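You operate a simulated robot arm through the tools that you are given. There is no shell and no other tool. Be economical: measure what you need, move in short steps, check, and stop when the job is done.

You run a simulated two-armed robot. Do the job below in one go: nothing can be reset, and whatever is moved stays where it is left.

Task
Gauge the stand flange and shim it by the figure shown.
Fine: hold the bar while its slider runs across; free the foot clamp, push that shim home, lock the clamp again. Where these are worked on the way, their far stop is far enough and under half their travel is too little: foot clamp.

It is judged by the outcome, as a careful person would: the job done as asked, and still so three seconds after it is handed in. It fails if anything else is knocked over, pushed out of place, dropped, spilled or broken.

Robot
Two 6-joint arms with two-finger parallel grippers on one trunk, on a base that drives. Base frame: it is fixed to the floor where the robot stands at the start and does not move with it; the origin is under the middle of the robot, x ahead of it, y to its left, z up; the surface under the hand at the start is at about z = 800. Lengths are in mm, angles in rad, forces in N, time in s.
The left shoulder is at the start at [70, 166, 1406], the right one opposite. With the tool pointing down near the work surface each hand reaches from about 360 to 800 mm from the robot's upright axis, wherever it stands, measured 20 degrees to its own side. Places, roughly: bar slider [500, 0, 900]; foot clamp [500, -100, 900]; shim one [300, 200, 800]; shim three [300, 0, 800]; shim two [300, 100, 800]. Payload 3.91 kg a hand.
Tool frame (each hand has its own): the origin (TCP) lies between the finger pads and is the grasp point; the fingertips stand 30 mm ahead of it; z points along the fingers, y is the line along which they close. The gripper opens to 110 mm. The fingers are 20 mm wide and 10 mm thick; the gripper's body (48 by 112 mm) begins 55 mm behind the TCP.
Orientation is told as [roll, pitch, yaw] about the base's x, y, z axes, in that order, counted from this pose: with the fingers straight down and closing along the base's y, the tool's x points along the base's -x, its y along +y and its z along -z.

Tools
- The arms move only by the tool apply_moves. It takes "left_motion", "right_motion" or both (then of equal length, played together; a hand with none holds still); each is a list of rows, each a list of 7 numbers: the shift along the tool's x, y, z in units of 100 mm (1.0 is 100 mm), then the turn, a rotation vector about the tool's x, y, z in units of 180 degrees (1.0 is 180 degrees), then the opening in per cent of the stroke, from 0 (shut) to 100 (fully open). In form: [[dx, dy, dz, rx, ry, rz, jaw], ...]. A call has 1 to 10 rows; each row is the pose to reach, as a shift and turn from the pose commanded when the call began, along the tool's axes at that moment. A call with a number of a shift or a turn outside -1 to 1 is refused whole. A row lasts 0.2 s, in which the tool goes at most 50 mm and 0.15 rad; a call with a longer step from one row to the next is refused whole, and so is a gripper value outside its range. Where a pose cannot be reached the arm comes as near as it can. A force on the tool above 50 N (or 10 N above the force at the start of the call, whichever is more), or a blocked arm, ends the call early, and 0.2 s more pass. Each finger travels about 108 mm/s and halts on what it meets, pressing with about 27 N; the grip force reading is that of the motor and also rises with nothing between the fingers. The clock runs only during rows and for 0.2 s after the last one: add rows that repeat a pose to give the fingers time. It gives the time, the measured TCP pose, the force on the tool (base axes), the opening and the grip force at its end, in the units of the frame above (readings bear some noise), with the torque about the TCP (base axes, N m) and any sound that the robot's microphone picked up.
- Cameras (640 x 400 px; columns grow to the right, rows downward): "scene" is now at [109.4, 14, 1594.4]; the picture's right is [0.22, -0.98, 0.00], its down [-0.88, -0.20, -0.44] and it looks along [0.43, 0.10, -0.90] (base axes); focal length 280 px, centre (320, 200). "left" rides on the left gripper at [77, -7, -115] in its tool frame; the picture's right is [0.09, 1.00, 0.00], its down [-0.80, 0.07, -0.59] and it looks along [-0.59, 0.05, 0.80] (tool axes); focal length 270 px, centre (320, 200). "right" rides on the right gripper at [77, 7, -114] in its tool frame; the picture's right is [-0.09, 1.00, 0.00], its down [-0.80, -0.07, -0.59] and it looks along [-0.59, -0.05, 0.80] (tool axes); focal length 270 px, centre (320, 200). There is no depth. A picture from a camera that has moved, and an enlarged one, comes with that camera's place and axes in the base frame and with its lens.
- grab_frame(camera): a new picture of that camera. No time passes.
- raise_lower(by): slides the trunk up (or, below 0, down) by that many mm; the arms and the scene camera ride with it, the base frame stays. It gives what a move gives, with no picture.
- steer(legs): drives the robot by 1 to 6 legs, each [ahead, left, turn to the left] in mm, mm and rad, along the robot's own axes; the way and the turn of a leg run together, so that a leg with both is an arc; at most 1500 mm and 3.142 rad a leg. The arms and the cameras ride along, it lands a little off, and it stops where it bumps. It gives what a move gives.
- aim_head(pan, tilt): turns the head with the scene camera to pan (to the left, within 1.501 rad either way) and tilt (down, from -0.506 to 1.204), counted from straight ahead of the robot. It gives what a move gives.
- enlarge(camera, box): a new picture of the part [left, top, right, bottom] of that camera's present view, enlarged. No time passes.
- hand_in(): hands the job in; it is judged then, once.

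Work in short steps. Places have to be worked out from the pictures, the camera data and where the tool is seen: move nearer, look again, correct. Check each grasp and each placing, and mend what went wrong. You have 120 turns and 88 pictures in all, those below and enlarged ones among them. Open the grippers and draw the arms clear of the work before you hand the job in, unless the task says otherwise; then end with one line.

The tools are called after "Emit:" by a JSON object that holds its "api" and its "payload". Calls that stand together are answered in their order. apply_moves: Moves the arms, as the interface text tells. Its arguments: {"type":"object","properties":{"left_motion":{"type":"array","items":{"type":"array","items":{"type":"number"}}},"right_motion":{"type":"array","items":{"type":"array","items":{"type":"number"}}}},"required":[]} The other tools are called the same way: raise_lower (by) slides the trunk up or down; steer (legs) drives the base; aim_head (pan, tilt) turns the head that bears the scene camera; grab_frame (camera) takes a picture; enlarge (camera, box) takes an enlarged picture of a part of a camera's view; hand_in () hands the job in.

At the start:

```text
time: 0.0
left_ee_pos: [612.3, 322.7, 1000.8]
left_ee_rot: [0.0, 0.0, 0.0]
left_contact_force: [-0.4, 0.1, 0.3]
left_wrist_torque: [0.01, 0.0, 0.0]
left_finger_gap: 110.2
left_gripper_force: 0.1
right_ee_pos: [643.1, -264.1, 1000.5]
right_ee_rot: [0.0, -0.001, -0.001]
right_contact_force: [0.3, 0.0, -1.1]
right_wrist_torque: [-0.02, -0.03, -0.01]
right_finger_gap: 109.9
right_gripper_force: 0.0
trunk travel left (down, up): [-901.0, 39.0]
robot x, y, heading: [-3.6, -3.0, 0.002]
head pan, tilt: [0.22, 1.115]
```

scene: 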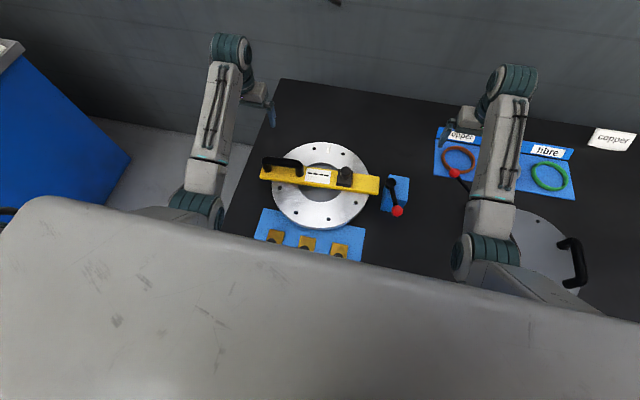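
right: 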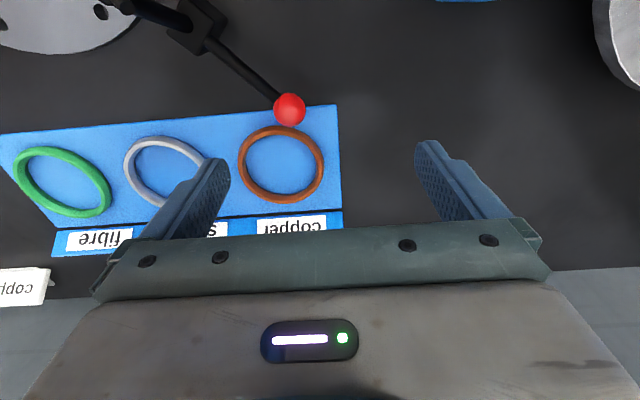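
left: 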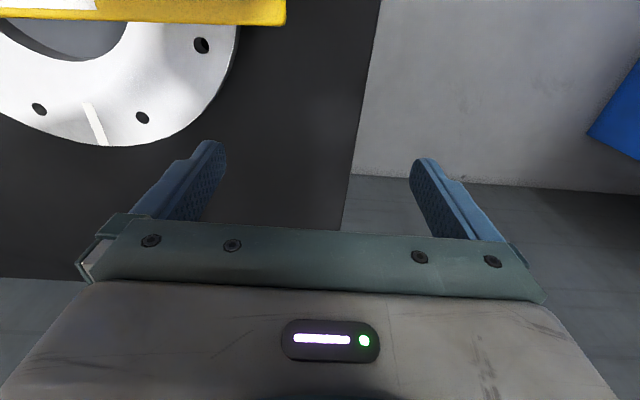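

I start with enlarged views of the bar, the clamp and the shims.

Emit:
{"api": "enlarge", "payload": {"camera": "scene", "box": [240, 130, 420, 270]}}

Emit:
{"api": "aim_head", "payload": {"pan": 0.0, "tilt": 1.2}}

Emit:
{"api": "grab_frame", "payload": {"camera": "scene"}}

```text
2.86 times, centred on (330, 200) of scene
camera zoom: at [109.4, 14.0, 1594.4], right [0.22, -0.98, 0.0], down [-0.88, -0.2, -0.44], along [0.43, 0.1, -0.9], focal length 801 px, centre (291, 200)
```

zoom: 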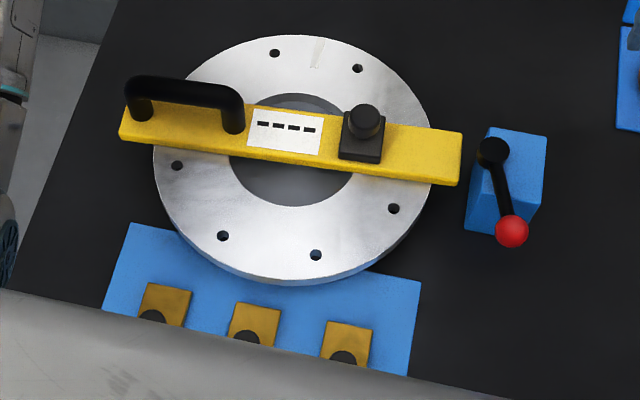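

```text
time: 0.8
left_ee_pos: [611.7, 322.5, 999.1]
left_ee_rot: [0.0, 0.001, 0.001]
left_contact_force: [-0.1, -0.1, -0.4]
left_wrist_torque: [0.02, 0.0, -0.02]
left_finger_gap: 110.0
left_gripper_force: 0.1
right_ee_pos: [643.2, -263.4, 999.6]
right_ee_rot: [0.001, -0.001, -0.001]
right_contact_force: [0.1, -0.1, -0.1]
right_wrist_torque: [0.02, 0.0, 0.0]
right_finger_gap: 109.7
right_gripper_force: 0.0
trunk travel left (down, up): [-901.0, 39.0]
robot x, y, heading: [-2.7, 1.1, -0.007]
head pan, tilt: [0.0, 1.201]
```

```text
83 pictures are left
camera scene: at [104.7, 0.5, 1589.4], right [0.0, -1.0, 0.0], down [-0.93, 0.0, -0.36], along [0.36, 0.0, -0.93], focal length 280 px, centre (320, 200)
```

scene: 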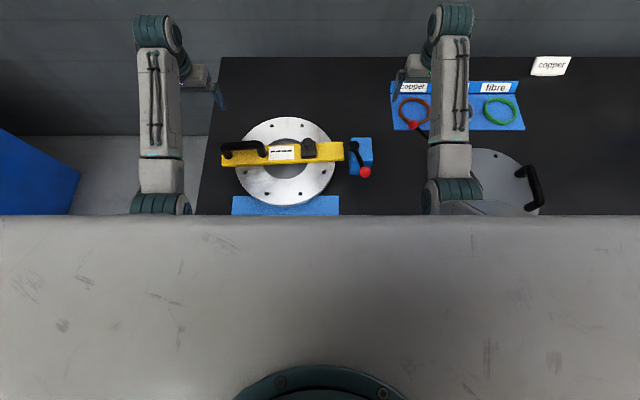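

Own trunk hides the shim tray. I lift both hands, then back up about 150 mm so all work spots fall well within reach and view.

Emit:
{"api": "apply_moves", "payload": {"left_motion": [[0, 0, -0.4, 0, 0, 0, 100], [0, 0, -0.8, 0, 0, 0, 100]], "right_motion": [[0, 0, -0.4, 0, 0, 0, 100], [0, 0, -0.8, 0, 0, 0, 100]]}}

Emit:
{"api": "steer", "payload": {"legs": [[-150, 0, 0]]}}

Emit:
{"api": "aim_head", "payload": {"pan": 0.0, "tilt": 1.0}}

Emit:
{"api": "grab_frame", "payload": {"camera": "scene"}}

Emit:
{"api": "grab_frame", "payload": {"camera": "left"}}

```text
time: 1.4
left_ee_pos: [641.1, 337.6, 1024.5]
left_ee_rot: [0.0, -0.001, -0.001]
left_contact_force: [0.9, 0.3, 0.7]
left_wrist_torque: [-0.02, 0.04, 0.05]
left_finger_gap: 109.9
left_gripper_force: 0.0
left hand out of reach, approached as far as the arm can: row 1, 2
right_ee_pos: [675.0, -265.8, 1040.7]
right_ee_rot: [0.0, -0.001, 0.0]
right_contact_force: [0.8, -0.2, -0.2]
right_wrist_torque: [0.01, 0.0, -0.01]
right_finger_gap: 110.1
right_gripper_force: 0.2
right hand out of reach, approached as far as the arm can: row 1, 2
trunk travel left (down, up): [-901.0, 39.0]
robot x, y, heading: [-0.8, -0.8, -0.003]
head pan, tilt: [0.0, 1.201]
```

```text
time: 2.7
left_ee_pos: [491.8, 337.7, 1023.4]
left_ee_rot: [0.0, 0.0, 0.003]
left_contact_force: [-0.1, 0.2, 0.6]
left_wrist_torque: [-0.02, -0.03, 0.02]
left_finger_gap: 109.9
left_gripper_force: 0.1
right_ee_pos: [527.3, -265.0, 1040.1]
right_ee_rot: [-0.001, 0.003, 0.004]
right_contact_force: [0.5, -0.1, -0.3]
right_wrist_torque: [0.04, 0.01, 0.0]
right_finger_gap: 110.0
right_gripper_force: 0.0
trunk travel left (down, up): [-901.0, 39.0]
robot x, y, heading: [-149.6, -0.7, 0.004]
head pan, tilt: [0.0, 1.201]
```

```text
time: 3.5
left_ee_pos: [488.4, 336.2, 1026.4]
left_ee_rot: [0.0, -0.002, 0.003]
left_contact_force: [-0.4, 0.9, 0.1]
left_wrist_torque: [0.0, -0.02, 0.01]
left_finger_gap: 110.1
left_gripper_force: 0.1
right_ee_pos: [525.6, -264.2, 1043.0]
right_ee_rot: [0.0, -0.002, 0.003]
right_contact_force: [-0.6, -1.1, -0.6]
right_wrist_torque: [-0.02, 0.03, 0.01]
right_finger_gap: 109.9
right_gripper_force: 0.1
trunk travel left (down, up): [-901.0, 39.0]
robot x, y, heading: [-150.2, -1.8, 0.006]
head pan, tilt: [0.0, 1.0]
```

```text
82 pictures are left
camera scene: at [-31.0, 0.6, 1602.0], right [0.0, -1.0, 0.0], down [-0.84, 0.0, -0.54], along [0.54, 0.0, -0.84], focal length 280 px, centre (320, 200)
```

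scene: 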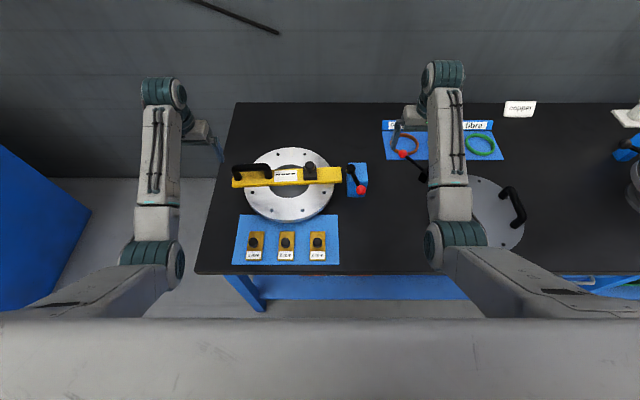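

```text
81 pictures are left
camera left: at [410.6, 330.5, 1140.1], right [-0.09, 1.0, 0.0], down [0.8, 0.07, 0.6], along [0.59, 0.05, -0.8], focal length 270 px, centre (320, 200)
```

left: 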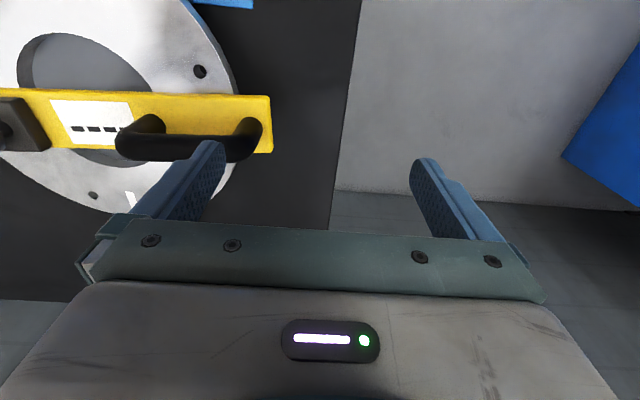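

Everything is visible now. Enlarge the scene to read the shim labels and judge the parts.

Emit:
{"api": "enlarge", "payload": {"camera": "scene", "box": [220, 200, 350, 280]}}

Emit:
{"api": "enlarge", "payload": {"camera": "scene", "box": [220, 140, 380, 240]}}

```text
4.92 times, centred on (285, 240) of scene
camera zoom: at [-31.0, 0.6, 1602.0], right [0.0, -1.0, 0.0], down [-0.84, 0.0, -0.54], along [0.54, 0.0, -0.84], focal length 1380 px, centre (492, 3)
```

zoom: 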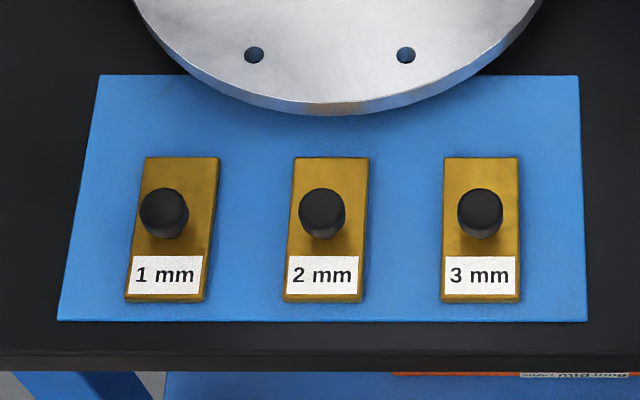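

```text
4.00 times, centred on (300, 190) of scene
camera zoom: at [-31.0, 0.6, 1602.0], right [0.0, -1.0, 0.0], down [-0.84, 0.0, -0.54], along [0.54, 0.0, -0.84], focal length 1121 px, centre (400, 240)
```

zoom: 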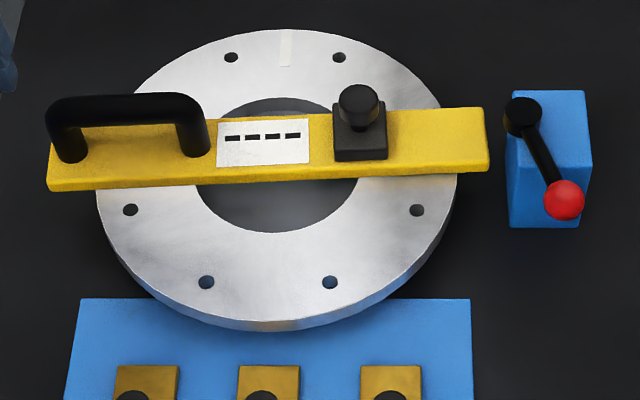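

The display is on the bar, handle to its left at about (529, 219, 919), slider knob about (535, 35, 919), bar top about z 880. I bring the left hand over the handle, turning it to close along x, and the right hand over toward the slider.

Emit:
{"api": "apply_moves", "payload": {"left_motion": [[-0.04, -0.12, 0.03, 0, 0, 0.047, 100], [-0.08, -0.23, 0.05, 0, 0, 0.094, 100], [-0.12, -0.35, 0.08, 0, 0, 0.141, 100], [-0.16, -0.47, 0.1, 0, 0, 0.188, 100], [-0.2, -0.59, 0.13, 0, 0, 0.235, 100], [-0.25, -0.7, 0.16, 0, 0, 0.282, 100], [-0.29, -0.82, 0.18, 0, 0, 0.329, 100], [-0.33, -0.94, 0.21, 0, 0, 0.376, 100], [-0.37, -1.0, 0.23, 0, 0, 0.423, 100], [-0.41, -1.0, 0.26, 0, 0, 0.47, 100]], "right_motion": [[0, 0.1, 0.03, 0, 0, 0, 100], [0, 0.2, 0.05, 0, 0, 0, 100], [0, 0.3, 0.08, 0, 0, 0, 100], [0, 0.4, 0.1, 0, 0, 0, 90], [0, 0.5, 0.13, 0, 0, 0, 80], [0, 0.6, 0.16, 0, 0, 0, 70], [0, 0.7, 0.18, 0, 0, 0, 60], [0, 0.8, 0.21, 0, 0, 0, 50], [0, 0.9, 0.23, 0, 0, 0, 50], [0, 1.0, 0.26, 0, 0, 0, 50]]}}

Emit:
{"api": "grab_frame", "payload": {"camera": "left"}}

Emit:
{"api": "grab_frame", "payload": {"camera": "right"}}

```text
time: 5.7
left_ee_pos: [530.4, 238.2, 999.3]
left_ee_rot: [0.005, -0.002, -1.476]
left_contact_force: [0.4, 0.6, -0.5]
left_wrist_torque: [0.01, -0.01, 0.01]
left_finger_gap: 109.9
left_gripper_force: 0.0
right_ee_pos: [526.9, -164.0, 1016.5]
right_ee_rot: [0.0, -0.001, 0.004]
right_contact_force: [0.7, -0.7, 1.1]
right_wrist_torque: [-0.01, -0.01, -0.03]
right_finger_gap: 54.9
right_gripper_force: 0.1
trunk travel left (down, up): [-901.0, 39.0]
robot x, y, heading: [-145.5, -3.0, 0.004]
head pan, tilt: [0.0, 1.0]
```

```text
78 pictures are left
camera left: at [515.1, 313.4, 1114.0], right [0.98, 0.18, 0.0], down [0.14, -0.79, 0.6], along [0.11, -0.59, -0.8], focal length 270 px, centre (320, 200)
```

left: 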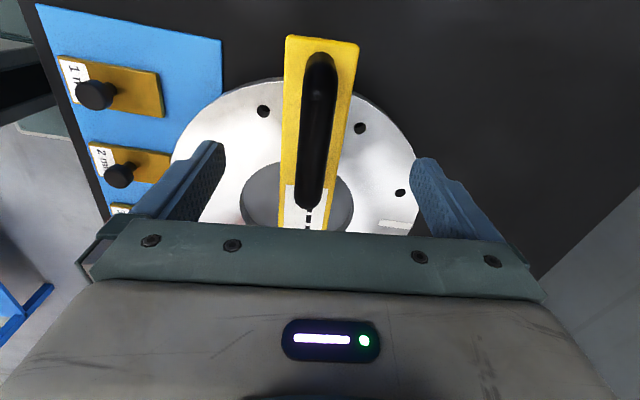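

```text
77 pictures are left
camera right: at [449.5, -157.7, 1129.9], right [0.09, 1.0, 0.0], down [0.8, -0.07, 0.6], along [0.59, -0.05, -0.8], focal length 270 px, centre (320, 200)
```

right: 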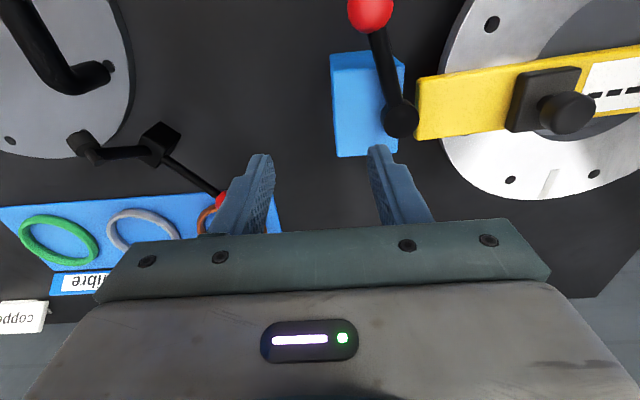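

The handle is aligned with the left jaw already. Left descends around the handle; right continues toward the knob at about (537, 31), turned 6° to fit the bar.

Emit:
{"api": "apply_moves", "payload": {"left_motion": [[-0.05, -0.05, 0.0, 0, 0, 0, 80], [-0.16, -0.05, 0.1, 0, 0, 0, 60], [-0.166, -0.05, 0.3, 0, 0, 0, 55], [-0.166, -0.05, 0.5, 0, 0, 0, 55], [-0.166, -0.05, 0.65, 0, 0, 0, 55], [-0.166, -0.05, 0.77, 0, 0, 0, 55]], "right_motion": [[0, 0.2, 0, 0, 0, 0, 50], [0, 0.4, 0, 0, 0, 0, 50], [0, 0.6, 0, 0, 0, 0, 50], [0, 0.8, 0, 0, 0, 0, 50], [0, 1.0, 0, 0, 0, 0, 50], [-0.05, 1.0, 0, 0, 0, -0.034, 50]]}}

Emit:
{"api": "grab_frame", "payload": {"camera": "left"}}

Emit:
{"api": "grab_frame", "payload": {"camera": "right"}}

```text
time: 7.0
left_ee_pos: [528.5, 219.4, 922.2]
left_ee_rot: [0.003, -0.003, -1.473]
left_contact_force: [-0.5, 0.2, 0.8]
left_wrist_torque: [0.02, -0.02, -0.01]
left_finger_gap: 60.4
left_gripper_force: 0.1
right_ee_pos: [529.4, -65.1, 1014.8]
right_ee_rot: [-0.001, -0.001, 0.109]
right_contact_force: [0.2, 1.1, -0.5]
right_wrist_torque: [0.05, -0.01, 0.0]
right_finger_gap: 54.8
right_gripper_force: 0.1
trunk travel left (down, up): [-901.0, 39.0]
robot x, y, heading: [-150.0, -3.1, 0.003]
head pan, tilt: [0.0, 1.0]
```

```text
76 pictures are left
camera left: at [512.5, 295.2, 1037.2], right [0.98, 0.18, 0.0], down [0.15, -0.79, 0.59], along [0.11, -0.58, -0.8], focal length 270 px, centre (320, 200)
```

left: 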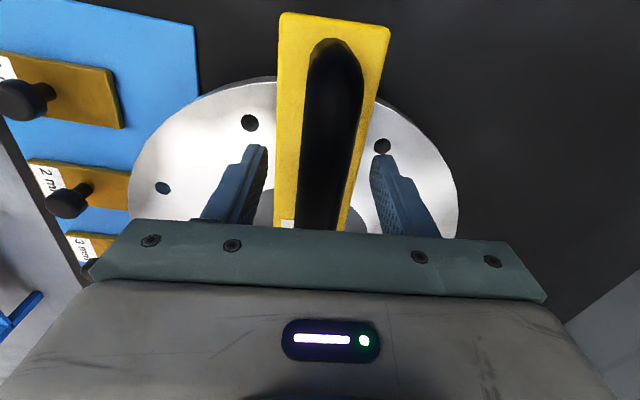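

```text
75 pictures are left
camera right: at [452.1, -68.0, 1128.9], right [-0.02, 1.0, 0.0], down [0.8, 0.02, 0.6], along [0.6, 0.01, -0.8], focal length 270 px, centre (320, 200)
```

right: 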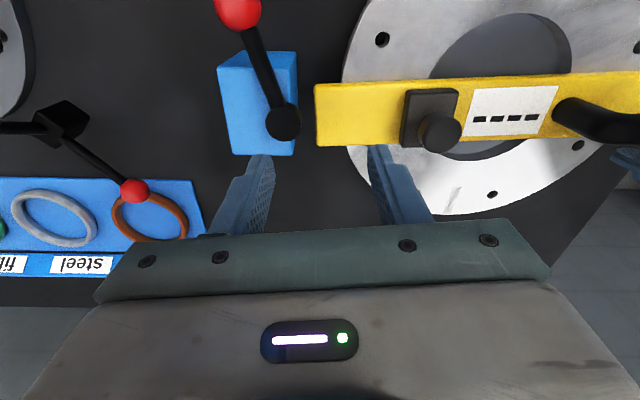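

Left: centre by +3 mm and close on the handle. Right: move over the knob at (537, 31), to z ≈ 965.

Emit:
{"api": "apply_moves", "payload": {"left_motion": [[0, 0.03, 0, 0, 0, 0, 40], [0, 0.03, 0, 0, 0, 0, 20], [0, 0.03, 0, 0, 0, 0, 0], [0, 0.03, 0, 0, 0, 0, 0], [0, 0.03, 0, 0, 0, 0, 0]], "right_motion": [[-0.04, 0.25, 0, 0, 0, 0, 50], [-0.1, 0.5, 0, 0, 0, 0, 50], [-0.15, 0.75, 0.1, 0, 0, 0, 50], [-0.185, 0.95, 0.25, 0, 0, 0, 50], [-0.185, 0.95, 0.5, 0, 0, 0, 50]]}}

Emit:
{"api": "grab_frame", "payload": {"camera": "right"}}

Emit:
{"api": "grab_frame", "payload": {"camera": "left"}}

```text
time: 8.2
left_ee_pos: [530.4, 220.3, 923.1]
left_ee_rot: [0.002, -0.002, -1.472]
left_contact_force: [0.7, 2.2, 0.9]
left_wrist_torque: [-0.32, 0.16, -0.37]
left_finger_gap: 25.1
left_gripper_force: 27.2
right_ee_pos: [551.0, 13.8, 967.8]
right_ee_rot: [-0.013, -0.01, 0.098]
right_contact_force: [0.5, 0.1, -0.3]
right_wrist_torque: [0.0, 0.01, -0.03]
right_finger_gap: 55.2
right_gripper_force: 0.0
right hand out of reach, approached as far as the arm can: row 4, 5
trunk travel left (down, up): [-901.0, 39.0]
robot x, y, heading: [-151.8, 3.6, 0.006]
head pan, tilt: [0.0, 1.0]
```

```text
74 pictures are left
camera right: at [471.7, 14.7, 1081.4], right [-0.01, 1.0, -0.01], down [0.8, 0.01, 0.6], along [0.6, 0.0, -0.8], focal length 270 px, centre (320, 200)
```

right: 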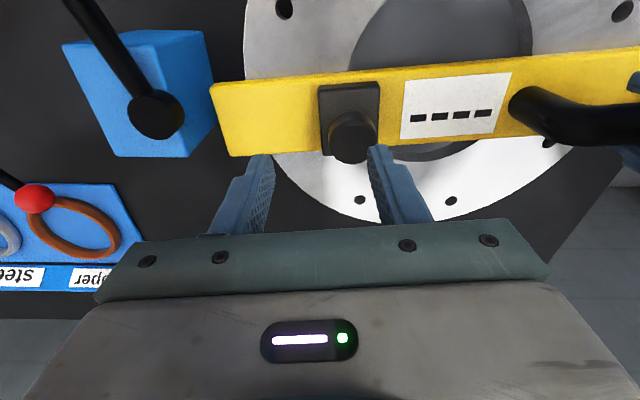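

```text
73 pictures are left
camera left: at [515.0, 296.6, 1037.4], right [0.98, 0.18, 0.0], down [0.15, -0.79, 0.6], along [0.11, -0.58, -0.8], focal length 270 px, centre (320, 200)
```

left: 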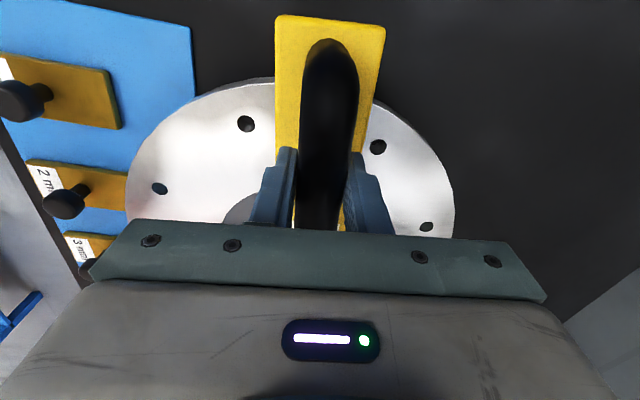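

Left grips the handle (25 mm), but the right arm is at its limit across the middle. I release, lift, and shift the robot left/forward so both are comfortable.

Emit:
{"api": "apply_moves", "payload": {"left_motion": [[0, 0, 0, 0, 0, 0, 30], [0, 0, 0, 0, 0, 0, 55], [0, 0, -0.25, 0, 0, 0, 55], [0, 0, -0.5, 0, 0, 0, 55], [0, 0, -0.7, 0, 0, 0, 55]], "right_motion": [[0, 0, 0, 0, 0, 0, 50], [0, 0, 0, 0, 0, 0, 50], [0.3, -0.2, 0, 0, 0, 0, 50], [0.5, -0.4, -0.1, 0, 0, 0, 50], [0.7, -0.6, -0.3, 0, 0, 0, 50]]}}

Emit:
{"api": "steer", "payload": {"legs": [[50, 110, 0]]}}

Emit:
{"api": "grab_frame", "payload": {"camera": "scene"}}

```text
time: 9.7
left_ee_pos: [531.5, 221.5, 993.1]
left_ee_rot: [0.005, -0.001, -1.473]
left_contact_force: [-0.8, 0.4, 0.3]
left_wrist_torque: [0.02, 0.02, 0.01]
left_finger_gap: 60.7
left_gripper_force: 0.0
right_ee_pos: [504.4, -92.5, 1009.2]
right_ee_rot: [-0.075, -0.041, 0.069]
right_contact_force: [0.0, 0.2, 0.1]
right_wrist_torque: [-0.01, -0.02, -0.02]
right_finger_gap: 55.1
right_gripper_force: 0.1
trunk travel left (down, up): [-901.0, 39.0]
robot x, y, heading: [-149.2, -0.7, 0.0]
head pan, tilt: [0.0, 1.0]
stopped in row 5 (right hand): the arm was blocked; the commanded pose is now the measured one
```

```text
time: 10.9
left_ee_pos: [579.8, 330.8, 995.2]
left_ee_rot: [0.003, 0.0, -1.472]
left_contact_force: [0.5, -0.3, 0.3]
left_wrist_torque: [0.03, -0.02, 0.02]
left_finger_gap: 60.5
left_gripper_force: 0.0
right_ee_pos: [551.1, 16.0, 1008.6]
right_ee_rot: [-0.071, -0.042, 0.068]
right_contact_force: [-0.8, 0.1, -0.2]
right_wrist_torque: [-0.01, 0.01, 0.0]
right_finger_gap: 54.9
right_gripper_force: 0.0
trunk travel left (down, up): [-901.0, 39.0]
robot x, y, heading: [-99.9, 105.2, 0.005]
head pan, tilt: [0.0, 1.0]
```

```text
72 pictures are left
camera scene: at [18.3, 108.1, 1602.1], right [0.0, -1.0, 0.0], down [-0.84, 0.0, -0.54], along [0.54, 0.0, -0.84], focal length 280 px, centre (320, 200)
```

scene: 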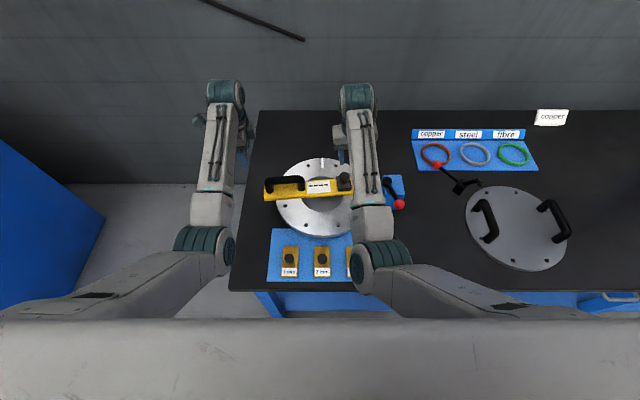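

Robot now at (-100, 105). I straighten the right hand over the knob and bring the left back above the handle.

Emit:
{"api": "apply_moves", "payload": {"left_motion": [[-0.25, -0.15, 0, 0, 0, 0, 55], [-0.5, -0.3, 0, 0, 0, 0, 55], [-0.75, -0.45, 0, 0, 0, 0, 55], [-1.0, -0.595, 0, 0, 0, 0, 55]], "right_motion": [[0.05, 0.05, 0.0, -0.0236, 0.0118, -0.0127, 50], [0.13, 0.16, 0.1, -0.0236, 0.0118, -0.0127, 50], [0.13, 0.16, 0.3, -0.0236, 0.0118, -0.0127, 50], [0.13, 0.16, 0.45, -0.0236, 0.0118, -0.0127, 50]]}}

Emit:
{"api": "grab_frame", "payload": {"camera": "right"}}

```text
time: 11.9
left_ee_pos: [530.2, 222.9, 993.6]
left_ee_rot: [0.002, 0.002, -1.472]
left_contact_force: [-0.3, -0.4, 0.6]
left_wrist_torque: [0.01, 0.0, -0.01]
left_finger_gap: 60.6
left_gripper_force: 0.0
right_ee_pos: [541.1, 26.6, 963.0]
right_ee_rot: [0.0, -0.007, 0.108]
right_contact_force: [1.4, 0.0, 0.3]
right_wrist_torque: [0.04, 0.01, 0.03]
right_finger_gap: 54.9
right_gripper_force: 0.0
trunk travel left (down, up): [-901.0, 39.0]
robot x, y, heading: [-97.1, 110.3, 0.005]
head pan, tilt: [0.0, 1.0]
```

```text
71 pictures are left
camera right: at [463.6, 24.4, 1077.5], right [-0.02, 1.0, 0.0], down [0.8, 0.01, 0.6], along [0.6, 0.01, -0.8], focal length 270 px, centre (320, 200)
```

right: 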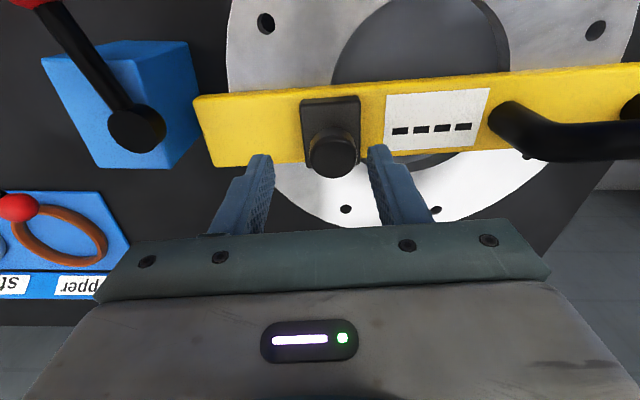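

Knob is ~7 mm ahead and 8 mm left of the right hand's axis. I correct and descend, and lower the left hand onto the handle again.

Emit:
{"api": "apply_moves", "payload": {"left_motion": [[0, 0, 0.15, 0, 0, 0, 55], [0, 0, 0.35, 0, 0, 0, 55], [0, 0, 0.55, 0, 0, 0, 55], [0, 0, 0.71, 0, 0, 0, 55], [0, 0, 0.71, 0, 0, 0, 20], [0, 0, 0.71, 0, 0, 0, 0], [0, 0, 0.71, 0, 0, 0, 0]], "right_motion": [[-0.07, 0.08, 0.0, 0, 0, 0, 50], [-0.07, 0.08, 0.12, 0, 0, 0, 50], [-0.07, 0.08, 0.24, 0, 0, 0, 50], [-0.07, 0.08, 0.34, 0, 0, 0, 50], [-0.07, 0.08, 0.37, 0, 0, 0, 50], [-0.07, 0.08, 0.37, 0, 0, 0, 50], [-0.07, 0.08, 0.37, 0, 0, 0, 50]]}}

Emit:
{"api": "grab_frame", "payload": {"camera": "right"}}

Emit:
{"api": "grab_frame", "payload": {"camera": "left"}}

```text
time: 13.5
left_ee_pos: [530.8, 226.4, 923.0]
left_ee_rot: [0.002, -0.001, -1.473]
left_contact_force: [-0.7, -0.1, 0.8]
left_wrist_torque: [-0.12, 0.09, -0.33]
left_finger_gap: 25.0
left_gripper_force: 27.3
right_ee_pos: [544.6, 38.3, 923.4]
right_ee_rot: [0.0, -0.002, 0.109]
right_contact_force: [0.0, 0.4, 0.0]
right_wrist_torque: [0.01, -0.01, -0.02]
right_finger_gap: 55.1
right_gripper_force: 0.0
trunk travel left (down, up): [-901.0, 39.0]
robot x, y, heading: [-99.2, 109.1, 0.007]
head pan, tilt: [0.0, 1.0]
```

```text
70 pictures are left
camera right: at [468.3, 36.3, 1037.4], right [-0.02, 1.0, 0.0], down [0.8, 0.02, 0.6], along [0.6, 0.01, -0.8], focal length 270 px, centre (320, 200)
```

right: 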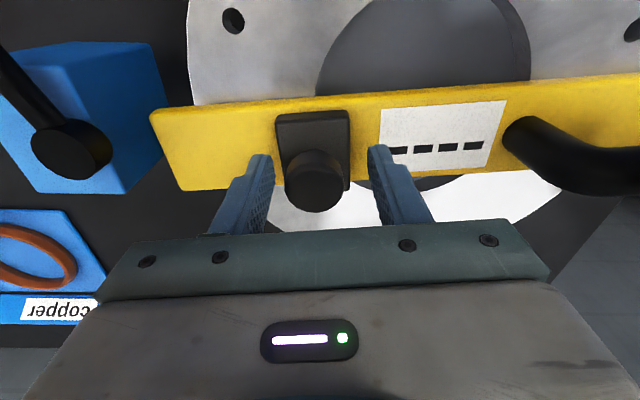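

```text
69 pictures are left
camera left: at [515.4, 302.4, 1036.9], right [0.98, 0.18, 0.0], down [0.15, -0.79, 0.6], along [0.11, -0.58, -0.8], focal length 270 px, centre (320, 200)
```

left: 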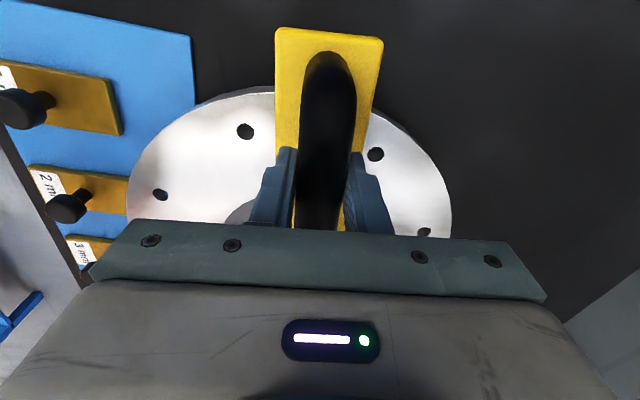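

Knob sits between the right fingers, the left holds the handle firmly. Close on the knob.

Emit:
{"api": "apply_moves", "payload": {"right_motion": [[0, 0, 0, 0, 0, 0, 25], [0, 0, 0, 0, 0, 0, 15], [0, 0, 0, 0, 0, 0, 0], [0, 0, 0, 0, 0, 0, 0]]}}

Emit:
{"api": "apply_moves", "payload": {"right_motion": [[0, -0.1, 0, 0, 0, 0, 0], [0, -0.2, 0, 0, 0, 0, 0], [0, -0.3, 0, 0, 0, 0, 0]]}}

Emit:
{"api": "grab_frame", "payload": {"camera": "right"}}

```text
time: 14.5
left_ee_pos: [531.7, 228.0, 922.8]
left_ee_rot: [0.005, 0.002, -1.471]
left_contact_force: [-5.8, 17.1, -0.6]
left_wrist_torque: [0.01, 0.14, -0.46]
left_finger_gap: 24.7
left_gripper_force: 26.7
right_ee_pos: [545.3, 37.3, 922.6]
right_ee_rot: [-0.003, -0.002, 0.106]
right_contact_force: [3.4, -17.0, 0.1]
right_wrist_torque: [0.17, -0.06, 0.01]
right_finger_gap: 31.2
right_gripper_force: 27.1
trunk travel left (down, up): [-901.0, 39.0]
robot x, y, heading: [-95.5, 111.5, 0.001]
head pan, tilt: [0.0, 1.0]
```

```text
time: 15.3
left_ee_pos: [533.0, 226.5, 922.8]
left_ee_rot: [0.004, -0.003, -1.474]
left_contact_force: [-0.2, -3.9, 1.2]
left_wrist_torque: [-0.87, 0.12, -0.38]
left_finger_gap: 25.0
left_gripper_force: 27.6
right_ee_pos: [549.5, 7.1, 923.5]
right_ee_rot: [0.0, -0.001, 0.108]
right_contact_force: [-0.1, 3.2, -2.5]
right_wrist_torque: [-0.33, -0.23, 0.03]
right_finger_gap: 31.4
right_gripper_force: 27.3
trunk travel left (down, up): [-901.0, 39.0]
robot x, y, heading: [-100.2, 110.4, 0.009]
head pan, tilt: [0.0, 1.0]
```

```text
68 pictures are left
camera right: at [472.8, 5.1, 1038.0], right [-0.02, 1.0, 0.0], down [0.8, 0.02, 0.59], along [0.59, 0.01, -0.8], focal length 270 px, centre (320, 200)
```

right: 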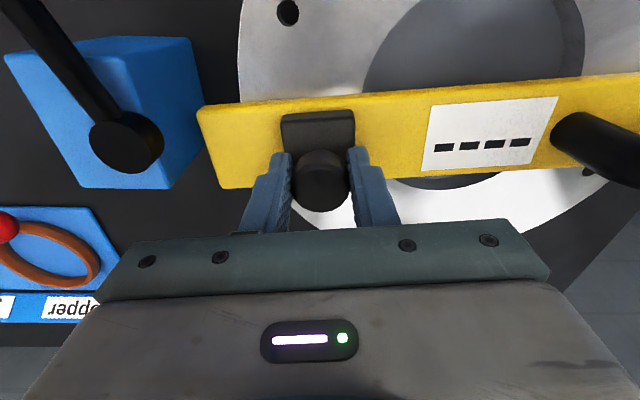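

The slider glides with ~3 N while the bar stays put. I carry on along the bar to its stop.

Emit:
{"api": "apply_moves", "payload": {"right_motion": [[0, -0.1, 0, 0, 0, 0, 0], [0, -0.2, 0, 0, 0, 0, 0], [0, -0.3, 0, 0, 0, 0, 0], [0, -0.38, 0, 0, 0, 0, 0], [0, -0.44, 0, 0, 0, 0, 0], [0, -0.5, 0, 0, 0, 0, 0]]}}

Emit:
{"api": "grab_frame", "payload": {"camera": "right"}}

```text
time: 16.7
left_ee_pos: [531.2, 225.4, 922.8]
left_ee_rot: [0.002, -0.004, -1.473]
left_contact_force: [4.1, -19.3, 0.5]
left_wrist_torque: [-0.17, 0.16, 0.5]
left_finger_gap: 24.9
left_gripper_force: 27.1
right_ee_pos: [556.6, -39.9, 924.2]
right_ee_rot: [0.004, -0.002, 0.109]
right_contact_force: [-4.7, 19.2, 0.1]
right_wrist_torque: [-0.11, -0.12, 0.19]
right_finger_gap: 31.6
right_gripper_force: 26.8
trunk travel left (down, up): [-901.0, 39.0]
robot x, y, heading: [-99.2, 108.8, 0.0]
head pan, tilt: [0.0, 1.0]
```

```text
67 pictures are left
camera right: at [478.8, -43.4, 1038.0], right [-0.02, 1.0, 0.0], down [0.8, 0.01, 0.6], along [0.6, 0.01, -0.8], focal length 270 px, centre (320, 200)
```

right: 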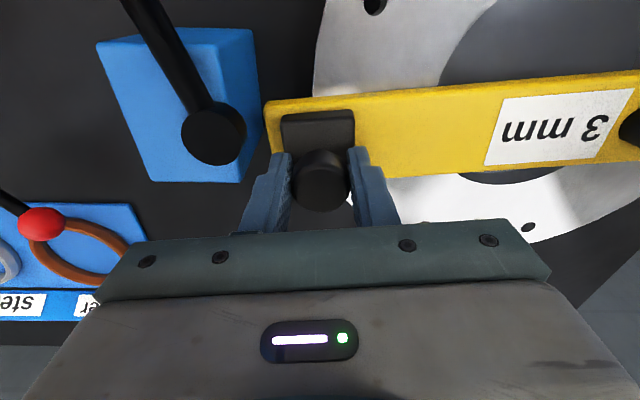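

The display shows "3 mm" and the slider is at its stop. Release the knob with a small opening and lift, then free the handle.

Emit:
{"api": "apply_moves", "payload": {"right_motion": [[0, 0, 0, 0, 0, 0, 36], [0, 0, 0, 0, 0, 0, 36], [0, 0, -0.25, 0, 0, 0, 36], [0, 0, -0.5, 0, 0, 0, 36], [0, 0, -0.8, 0, 0, 0, 36]]}}

Emit:
{"api": "apply_moves", "payload": {"left_motion": [[0, 0, 0, 0, 0, 0, 30], [0, 0, 0, 0, 0, 0, 55], [0, 0, -0.25, 0, 0, 0, 55], [0, 0, -0.5, 0, 0, 0, 55], [0, 0, -0.75, 0, 0, 0, 55], [0.3, -0.2, -0.75, 0, 0, 0, 55], [0.6, -0.4, -0.75, 0, 0, 0, 55], [0.9, -0.6, -0.75, 0, 0, 0, 55]]}}

Emit:
{"api": "grab_frame", "payload": {"camera": "right"}}

Emit:
{"api": "grab_frame", "payload": {"camera": "scene"}}

```text
time: 17.9
left_ee_pos: [532.0, 226.2, 922.5]
left_ee_rot: [0.003, 0.001, -1.473]
left_contact_force: [1.6, -0.5, 0.3]
left_wrist_torque: [0.85, 0.14, 0.01]
left_finger_gap: 25.1
left_gripper_force: 26.8
right_ee_pos: [552.7, -41.5, 1004.5]
right_ee_rot: [-0.001, -0.004, 0.106]
right_contact_force: [-0.2, -0.3, -0.2]
right_wrist_torque: [0.02, 0.02, 0.0]
right_finger_gap: 39.7
right_gripper_force: 0.1
trunk travel left (down, up): [-901.0, 39.0]
robot x, y, heading: [-101.4, 110.2, 0.001]
head pan, tilt: [0.0, 1.0]
```

```text
time: 19.7
left_ee_pos: [469.5, 308.3, 980.7]
left_ee_rot: [0.008, -0.003, -1.472]
left_contact_force: [0.4, -0.2, 0.7]
left_wrist_torque: [-0.02, -0.01, -0.04]
left_finger_gap: 60.4
left_gripper_force: 0.0
left hand out of reach, approached as far as the arm can: row 7, 8
right_ee_pos: [554.7, -40.5, 1005.7]
right_ee_rot: [-0.002, -0.001, 0.105]
right_contact_force: [-0.8, -0.2, -1.0]
right_wrist_torque: [0.02, 0.02, 0.0]
right_finger_gap: 39.4
right_gripper_force: 0.0
trunk travel left (down, up): [-901.0, 39.0]
robot x, y, heading: [-97.6, 110.7, 0.0]
head pan, tilt: [0.0, 1.0]
```

```text
66 pictures are left
camera right: at [476.6, -42.5, 1118.8], right [-0.02, 1.0, 0.0], down [0.8, 0.02, 0.6], along [0.6, 0.01, -0.8], focal length 270 px, centre (320, 200)
```

right: 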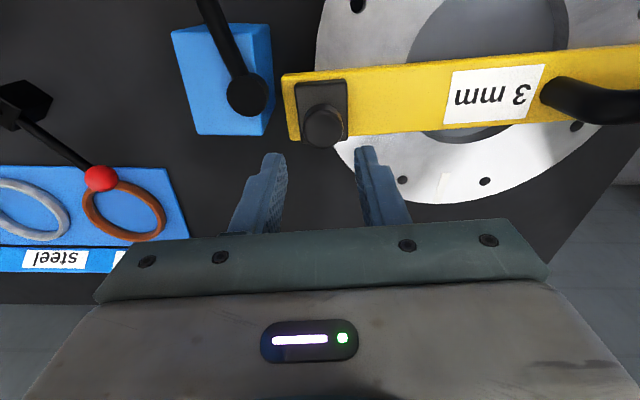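

```text
65 pictures are left
camera scene: at [19.4, 111.9, 1602.0], right [0.0, -1.0, 0.0], down [-0.84, 0.0, -0.54], along [0.54, 0.0, -0.84], focal length 280 px, centre (320, 200)
```

scene: 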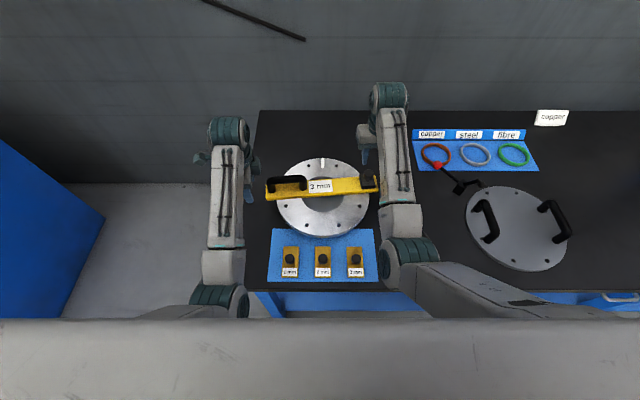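

"3 mm" is confirmed. I move the right hand aside to inspect the foot clamp.

Emit:
{"api": "apply_moves", "payload": {"right_motion": [[0.05, -0.3, 0, 0, 0, 0, 36], [0.1, -0.65, 0, 0, 0, 0, 36], [0.15, -1.0, 0, 0, 0, 0, 36]]}}

Emit:
{"api": "apply_moves", "payload": {"right_motion": [[0.15, -0.3, 0, 0, 0, 0, 36], [0.3, -0.6, 0, 0, 0, 0, 36], [0.5, -0.9, 0, 0, 0, 0, 36]]}}

Emit:
{"api": "enlarge", "payload": {"camera": "scene", "box": [340, 150, 440, 230]}}

Emit:
{"api": "grab_frame", "payload": {"camera": "right"}}

```text
time: 20.5
left_ee_pos: [470.7, 305.2, 979.4]
left_ee_rot: [0.007, 0.001, -1.474]
left_contact_force: [-0.8, 0.1, 1.3]
left_wrist_torque: [0.01, 0.0, 0.01]
left_finger_gap: 60.6
left_gripper_force: 0.1
right_ee_pos: [552.4, -144.3, 1002.4]
right_ee_rot: [-0.001, -0.003, 0.109]
right_contact_force: [-1.0, -0.5, 0.9]
right_wrist_torque: [0.0, -0.01, -0.03]
right_finger_gap: 39.5
right_gripper_force: 0.0
trunk travel left (down, up): [-901.0, 39.0]
robot x, y, heading: [-97.8, 111.3, 0.004]
head pan, tilt: [0.0, 1.0]
```

```text
time: 21.3
left_ee_pos: [469.0, 307.0, 980.7]
left_ee_rot: [0.006, -0.001, -1.472]
left_contact_force: [-0.8, -0.3, 0.3]
left_wrist_torque: [0.02, -0.01, 0.01]
left_finger_gap: 60.5
left_gripper_force: 0.1
right_ee_pos: [512.4, -239.8, 1005.1]
right_ee_rot: [-0.001, -0.004, 0.108]
right_contact_force: [-0.1, -0.4, 0.5]
right_wrist_torque: [0.05, 0.02, 0.01]
right_finger_gap: 39.6
right_gripper_force: 0.0
trunk travel left (down, up): [-901.0, 39.0]
robot x, y, heading: [-98.2, 113.1, 0.004]
head pan, tilt: [0.0, 1.0]
```

```text
5.00 times, centred on (390, 190) of scene
camera zoom: at [18.6, 109.2, 1602.1], right [0.0, -1.0, 0.0], down [-0.84, 0.0, -0.54], along [0.54, 0.0, -0.84], focal length 1401 px, centre (-30, 250)
```

zoom: 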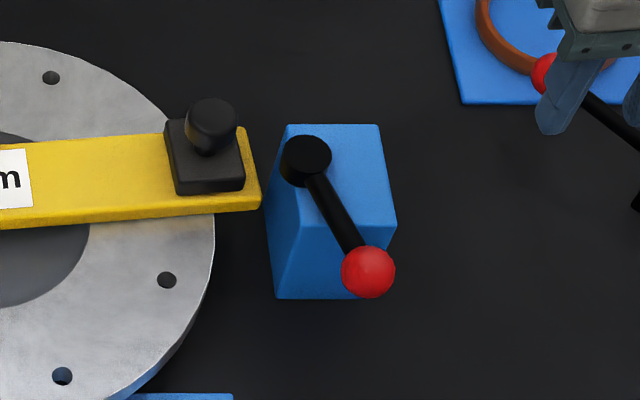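

```text
63 pictures are left
camera right: at [433.7, -241.8, 1118.8], right [-0.02, 1.0, 0.0], down [0.8, 0.02, 0.6], along [0.6, 0.01, -0.8], focal length 270 px, centre (320, 200)
```

right: 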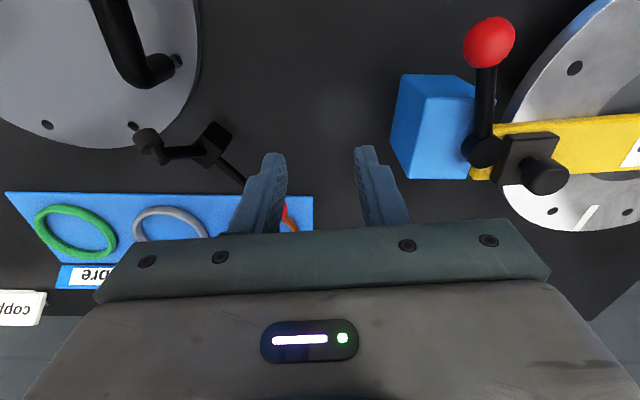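

Lever geometry: vertical pivot about (534, -98), ball about (454, -124, 905), length ~83 mm. It can only swing away from the bar freely. I move the right hand above the ball, turned to straddle it.

Emit:
{"api": "apply_moves", "payload": {"right_motion": [[0.1, 0.25, 0, 0, 0, -0.033, 45], [0.2, 0.5, 0, 0, 0, -0.0665, 45], [0.3, 0.75, 0, 0, 0, -0.0665, 45], [0.446, 1.0, 0, 0, 0, -0.0665, 45]]}}

Emit:
{"api": "grab_frame", "payload": {"camera": "right"}}

```text
time: 22.3
left_ee_pos: [469.3, 309.1, 980.0]
left_ee_rot: [0.008, -0.002, -1.473]
left_contact_force: [0.5, 0.2, 0.2]
left_wrist_torque: [0.03, 0.0, -0.02]
left_finger_gap: 60.3
left_gripper_force: 0.1
right_ee_pos: [465.6, -144.6, 976.3]
right_ee_rot: [-0.003, -0.006, 0.315]
right_contact_force: [0.5, 0.2, -0.3]
right_wrist_torque: [0.01, -0.03, -0.01]
right_finger_gap: 49.8
right_gripper_force: 0.1
right hand out of reach, approached as far as the arm can: row 1, 2, 3, 4
trunk travel left (down, up): [-901.0, 39.0]
robot x, y, heading: [-99.9, 112.2, 0.002]
head pan, tilt: [0.0, 1.0]
```

```text
62 pictures are left
camera right: at [390.5, -162.9, 1089.7], right [-0.23, 0.97, 0.0], down [0.78, 0.18, 0.6], along [0.58, 0.13, -0.8], focal length 270 px, centre (320, 200)
```

right: 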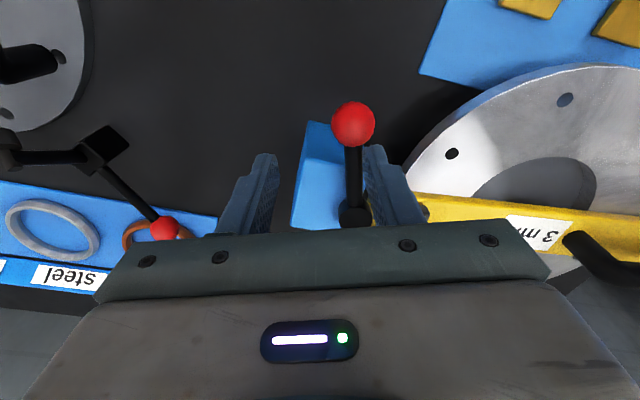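

Ball is at (454, -125). I centre over it and come down partly, checking the pose.

Emit:
{"api": "apply_moves", "payload": {"right_motion": [[0.03, 0.12, 0.05, 0, 0, 0, 45], [0.049, 0.222, 0.15, 0, 0, 0, 45], [0.049, 0.222, 0.3, 0, 0, 0, 45]]}}

Emit:
{"api": "grab_frame", "payload": {"camera": "right"}}

```text
time: 23.1
left_ee_pos: [470.8, 307.5, 979.2]
left_ee_rot: [0.007, 0.0, -1.472]
left_contact_force: [-0.2, 0.9, -0.4]
left_wrist_torque: [0.01, -0.02, 0.01]
left_finger_gap: 60.5
left_gripper_force: 0.0
right_ee_pos: [455.6, -126.7, 942.6]
right_ee_rot: [0.001, -0.002, 0.318]
right_contact_force: [-0.4, 0.1, 0.3]
right_wrist_torque: [-0.03, -0.02, 0.0]
right_finger_gap: 49.8
right_gripper_force: 0.0
trunk travel left (down, up): [-901.0, 39.0]
robot x, y, heading: [-100.5, 110.8, 0.007]
head pan, tilt: [0.0, 1.0]
```

```text
61 pictures are left
camera right: at [380.4, -144.7, 1057.2], right [-0.23, 0.97, 0.0], down [0.78, 0.18, 0.6], along [0.58, 0.13, -0.8], focal length 270 px, centre (320, 200)
```

right: 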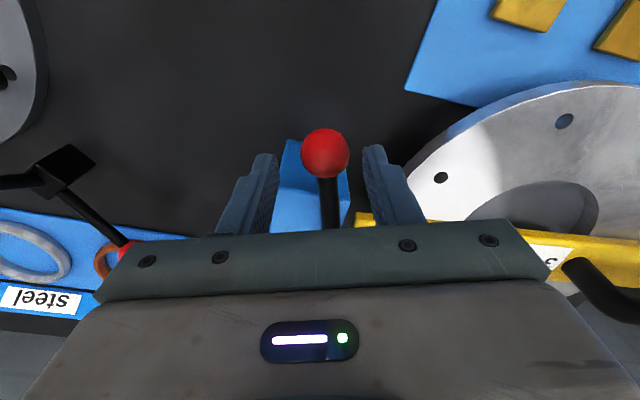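

Well centred. Descend to z ≈ 908, narrow the jaws around the ball, then try swinging outward (away from the bar) by 0.3 rad.

Emit:
{"api": "apply_moves", "payload": {"right_motion": [[0, 0, 0.12, 0, 0, 0, 45], [0, 0, 0.24, 0, 0, 0, 45], [0, 0, 0.35, 0, 0, 0, 45], [0, 0, 0.35, 0, 0, 0, 34]]}}

Emit:
{"api": "apply_moves", "payload": {"right_motion": [[-0.004, -0.084, 0, 0, 0, -0.032, 34], [-0.017, -0.166, 0, 0, 0, -0.064, 34], [-0.037, -0.248, 0, 0, 0, -0.095, 34]]}}

Emit:
{"api": "grab_frame", "payload": {"camera": "right"}}

```text
time: 24.1
left_ee_pos: [470.4, 307.8, 980.5]
left_ee_rot: [0.006, -0.001, -1.471]
left_contact_force: [-0.4, 0.1, 0.0]
left_wrist_torque: [-0.01, 0.04, -0.01]
left_finger_gap: 60.5
left_gripper_force: 0.0
right_ee_pos: [454.3, -126.2, 909.4]
right_ee_rot: [-0.003, -0.001, 0.316]
right_contact_force: [-0.1, -0.2, 0.0]
right_wrist_torque: [-0.04, 0.0, 0.01]
right_finger_gap: 37.4
right_gripper_force: 0.1
trunk travel left (down, up): [-901.0, 39.0]
robot x, y, heading: [-100.4, 110.1, 0.003]
head pan, tilt: [0.0, 1.0]
```

```text
time: 24.9
left_ee_pos: [470.7, 306.3, 980.4]
left_ee_rot: [0.007, 0.0, -1.473]
left_contact_force: [0.5, -0.3, -0.5]
left_wrist_torque: [0.01, 0.02, -0.02]
left_finger_gap: 60.6
left_gripper_force: 0.1
right_ee_pos: [466.3, -147.8, 908.3]
right_ee_rot: [0.0, -0.001, 0.616]
right_contact_force: [-0.3, 0.3, 0.4]
right_wrist_torque: [0.03, 0.0, 0.01]
right_finger_gap: 37.8
right_gripper_force: 0.7
trunk travel left (down, up): [-901.0, 39.0]
robot x, y, heading: [-97.5, 107.5, 0.003]
head pan, tilt: [0.0, 1.0]
```

```text
60 pictures are left
camera right: at [400.6, -187.1, 1023.0], right [-0.5, 0.86, 0.0], down [0.69, 0.41, 0.6], along [0.52, 0.3, -0.8], focal length 270 px, centre (320, 200)
```

right: 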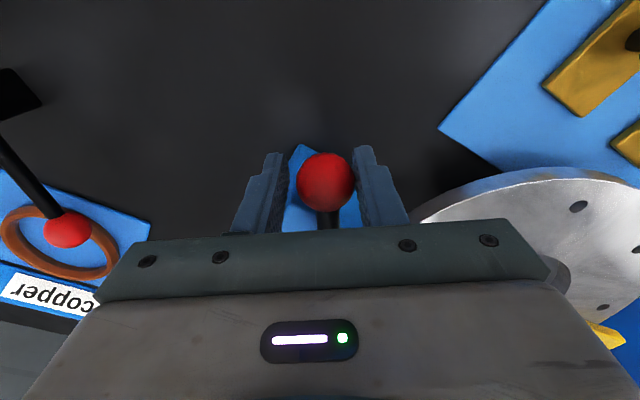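

The lever follows freely with nearly no force. I carry on along the arc until a stop is felt.

Emit:
{"api": "apply_moves", "payload": {"right_motion": [[-0.007, -0.111, 0, 0, 0, -0.0424, 34], [-0.03, -0.2215, 0, 0, 0, -0.085, 34], [-0.066, -0.327, 0, 0, 0, -0.1273, 34], [-0.116, -0.427, 0, 0, 0, -0.1698, 34], [-0.18, -0.5195, 0, 0, 0, -0.2122, 34]]}}

Emit:
{"api": "grab_frame", "payload": {"camera": "right"}}

Emit:
{"api": "grab_frame", "payload": {"camera": "scene"}}

```text
time: 26.1
left_ee_pos: [471.2, 306.0, 979.3]
left_ee_rot: [0.006, 0.0, -1.473]
left_contact_force: [0.0, -0.6, -1.8]
left_wrist_torque: [-0.01, -0.02, 0.03]
left_finger_gap: 60.5
left_gripper_force: 0.1
right_ee_pos: [512.5, -181.0, 909.6]
right_ee_rot: [-0.002, -0.001, 1.284]
right_contact_force: [0.1, 0.5, 0.3]
right_wrist_torque: [0.02, 0.01, -0.01]
right_finger_gap: 37.7
right_gripper_force: 0.3
trunk travel left (down, up): [-901.0, 39.0]
robot x, y, heading: [-100.7, 112.0, 0.004]
head pan, tilt: [0.0, 1.0]
```

```text
59 pictures are left
camera right: at [484.4, -253.5, 1023.8], right [-0.93, 0.37, 0.0], down [0.29, 0.75, 0.6], along [0.22, 0.55, -0.8], focal length 270 px, centre (320, 200)
```

right: 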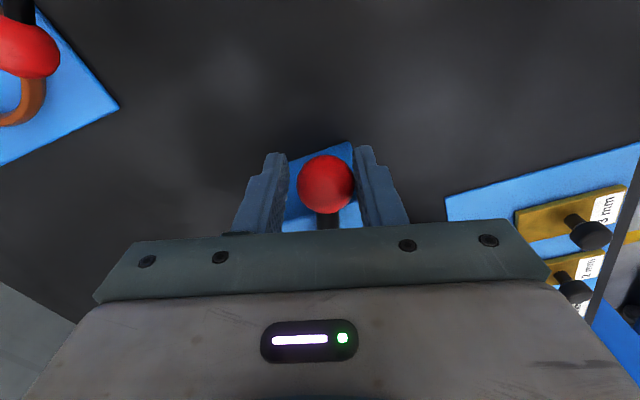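

```text
58 pictures are left
camera scene: at [20.2, 110.3, 1601.9], right [0.0, -1.0, 0.0], down [-0.84, 0.0, -0.54], along [0.54, 0.0, -0.84], focal length 280 px, centre (320, 200)
```

scene: 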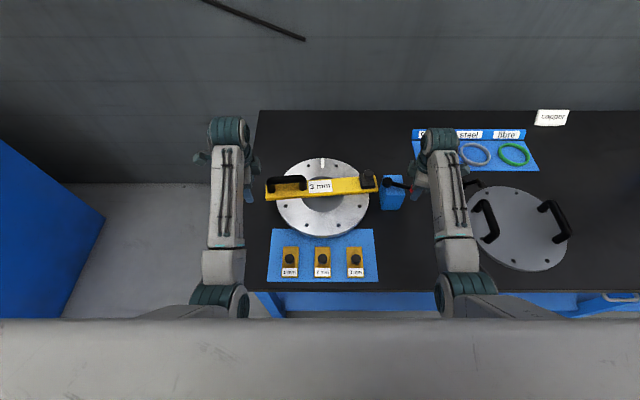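

Still free at ~57° of swing. Continue along the arc, in smaller portions.

Emit:
{"api": "apply_moves", "payload": {"right_motion": [[-0.007, -0.111, 0, 0, 0, -0.0424, 34], [-0.03, -0.2215, 0, 0, 0, -0.085, 34], [-0.066, -0.327, 0, 0, 0, -0.1273, 34], [-0.116, -0.427, 0, 0, 0, -0.1698, 34]]}}

Emit:
{"api": "grab_frame", "payload": {"camera": "right"}}

```text
time: 27.1
left_ee_pos: [466.3, 306.1, 984.2]
left_ee_rot: [0.013, -0.002, -1.474]
left_contact_force: [0.4, -0.6, -0.6]
left_wrist_torque: [0.0, 0.05, 0.02]
left_finger_gap: 60.4
left_gripper_force: 0.0
right_ee_pos: [547.5, -182.2, 911.1]
right_ee_rot: [0.002, 0.0, 1.816]
right_contact_force: [-38.3, 2.3, -3.0]
right_wrist_torque: [-0.01, 0.26, -0.14]
right_finger_gap: 55.6
right_gripper_force: 18.0
trunk travel left (down, up): [-901.0, 39.0]
robot x, y, heading: [-102.2, 109.4, 0.002]
head pan, tilt: [0.0, 1.0]
```

```text
57 pictures are left
camera right: at [559.9, -259.4, 1025.5], right [-0.99, -0.16, 0.0], down [-0.12, 0.79, 0.59], along [-0.09, 0.59, -0.8], focal length 270 px, centre (320, 200)
```

right: 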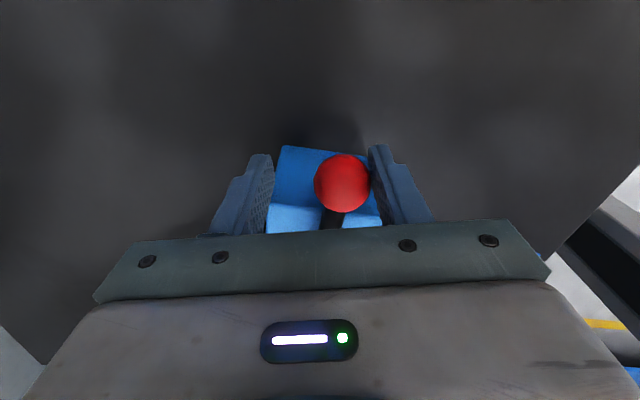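

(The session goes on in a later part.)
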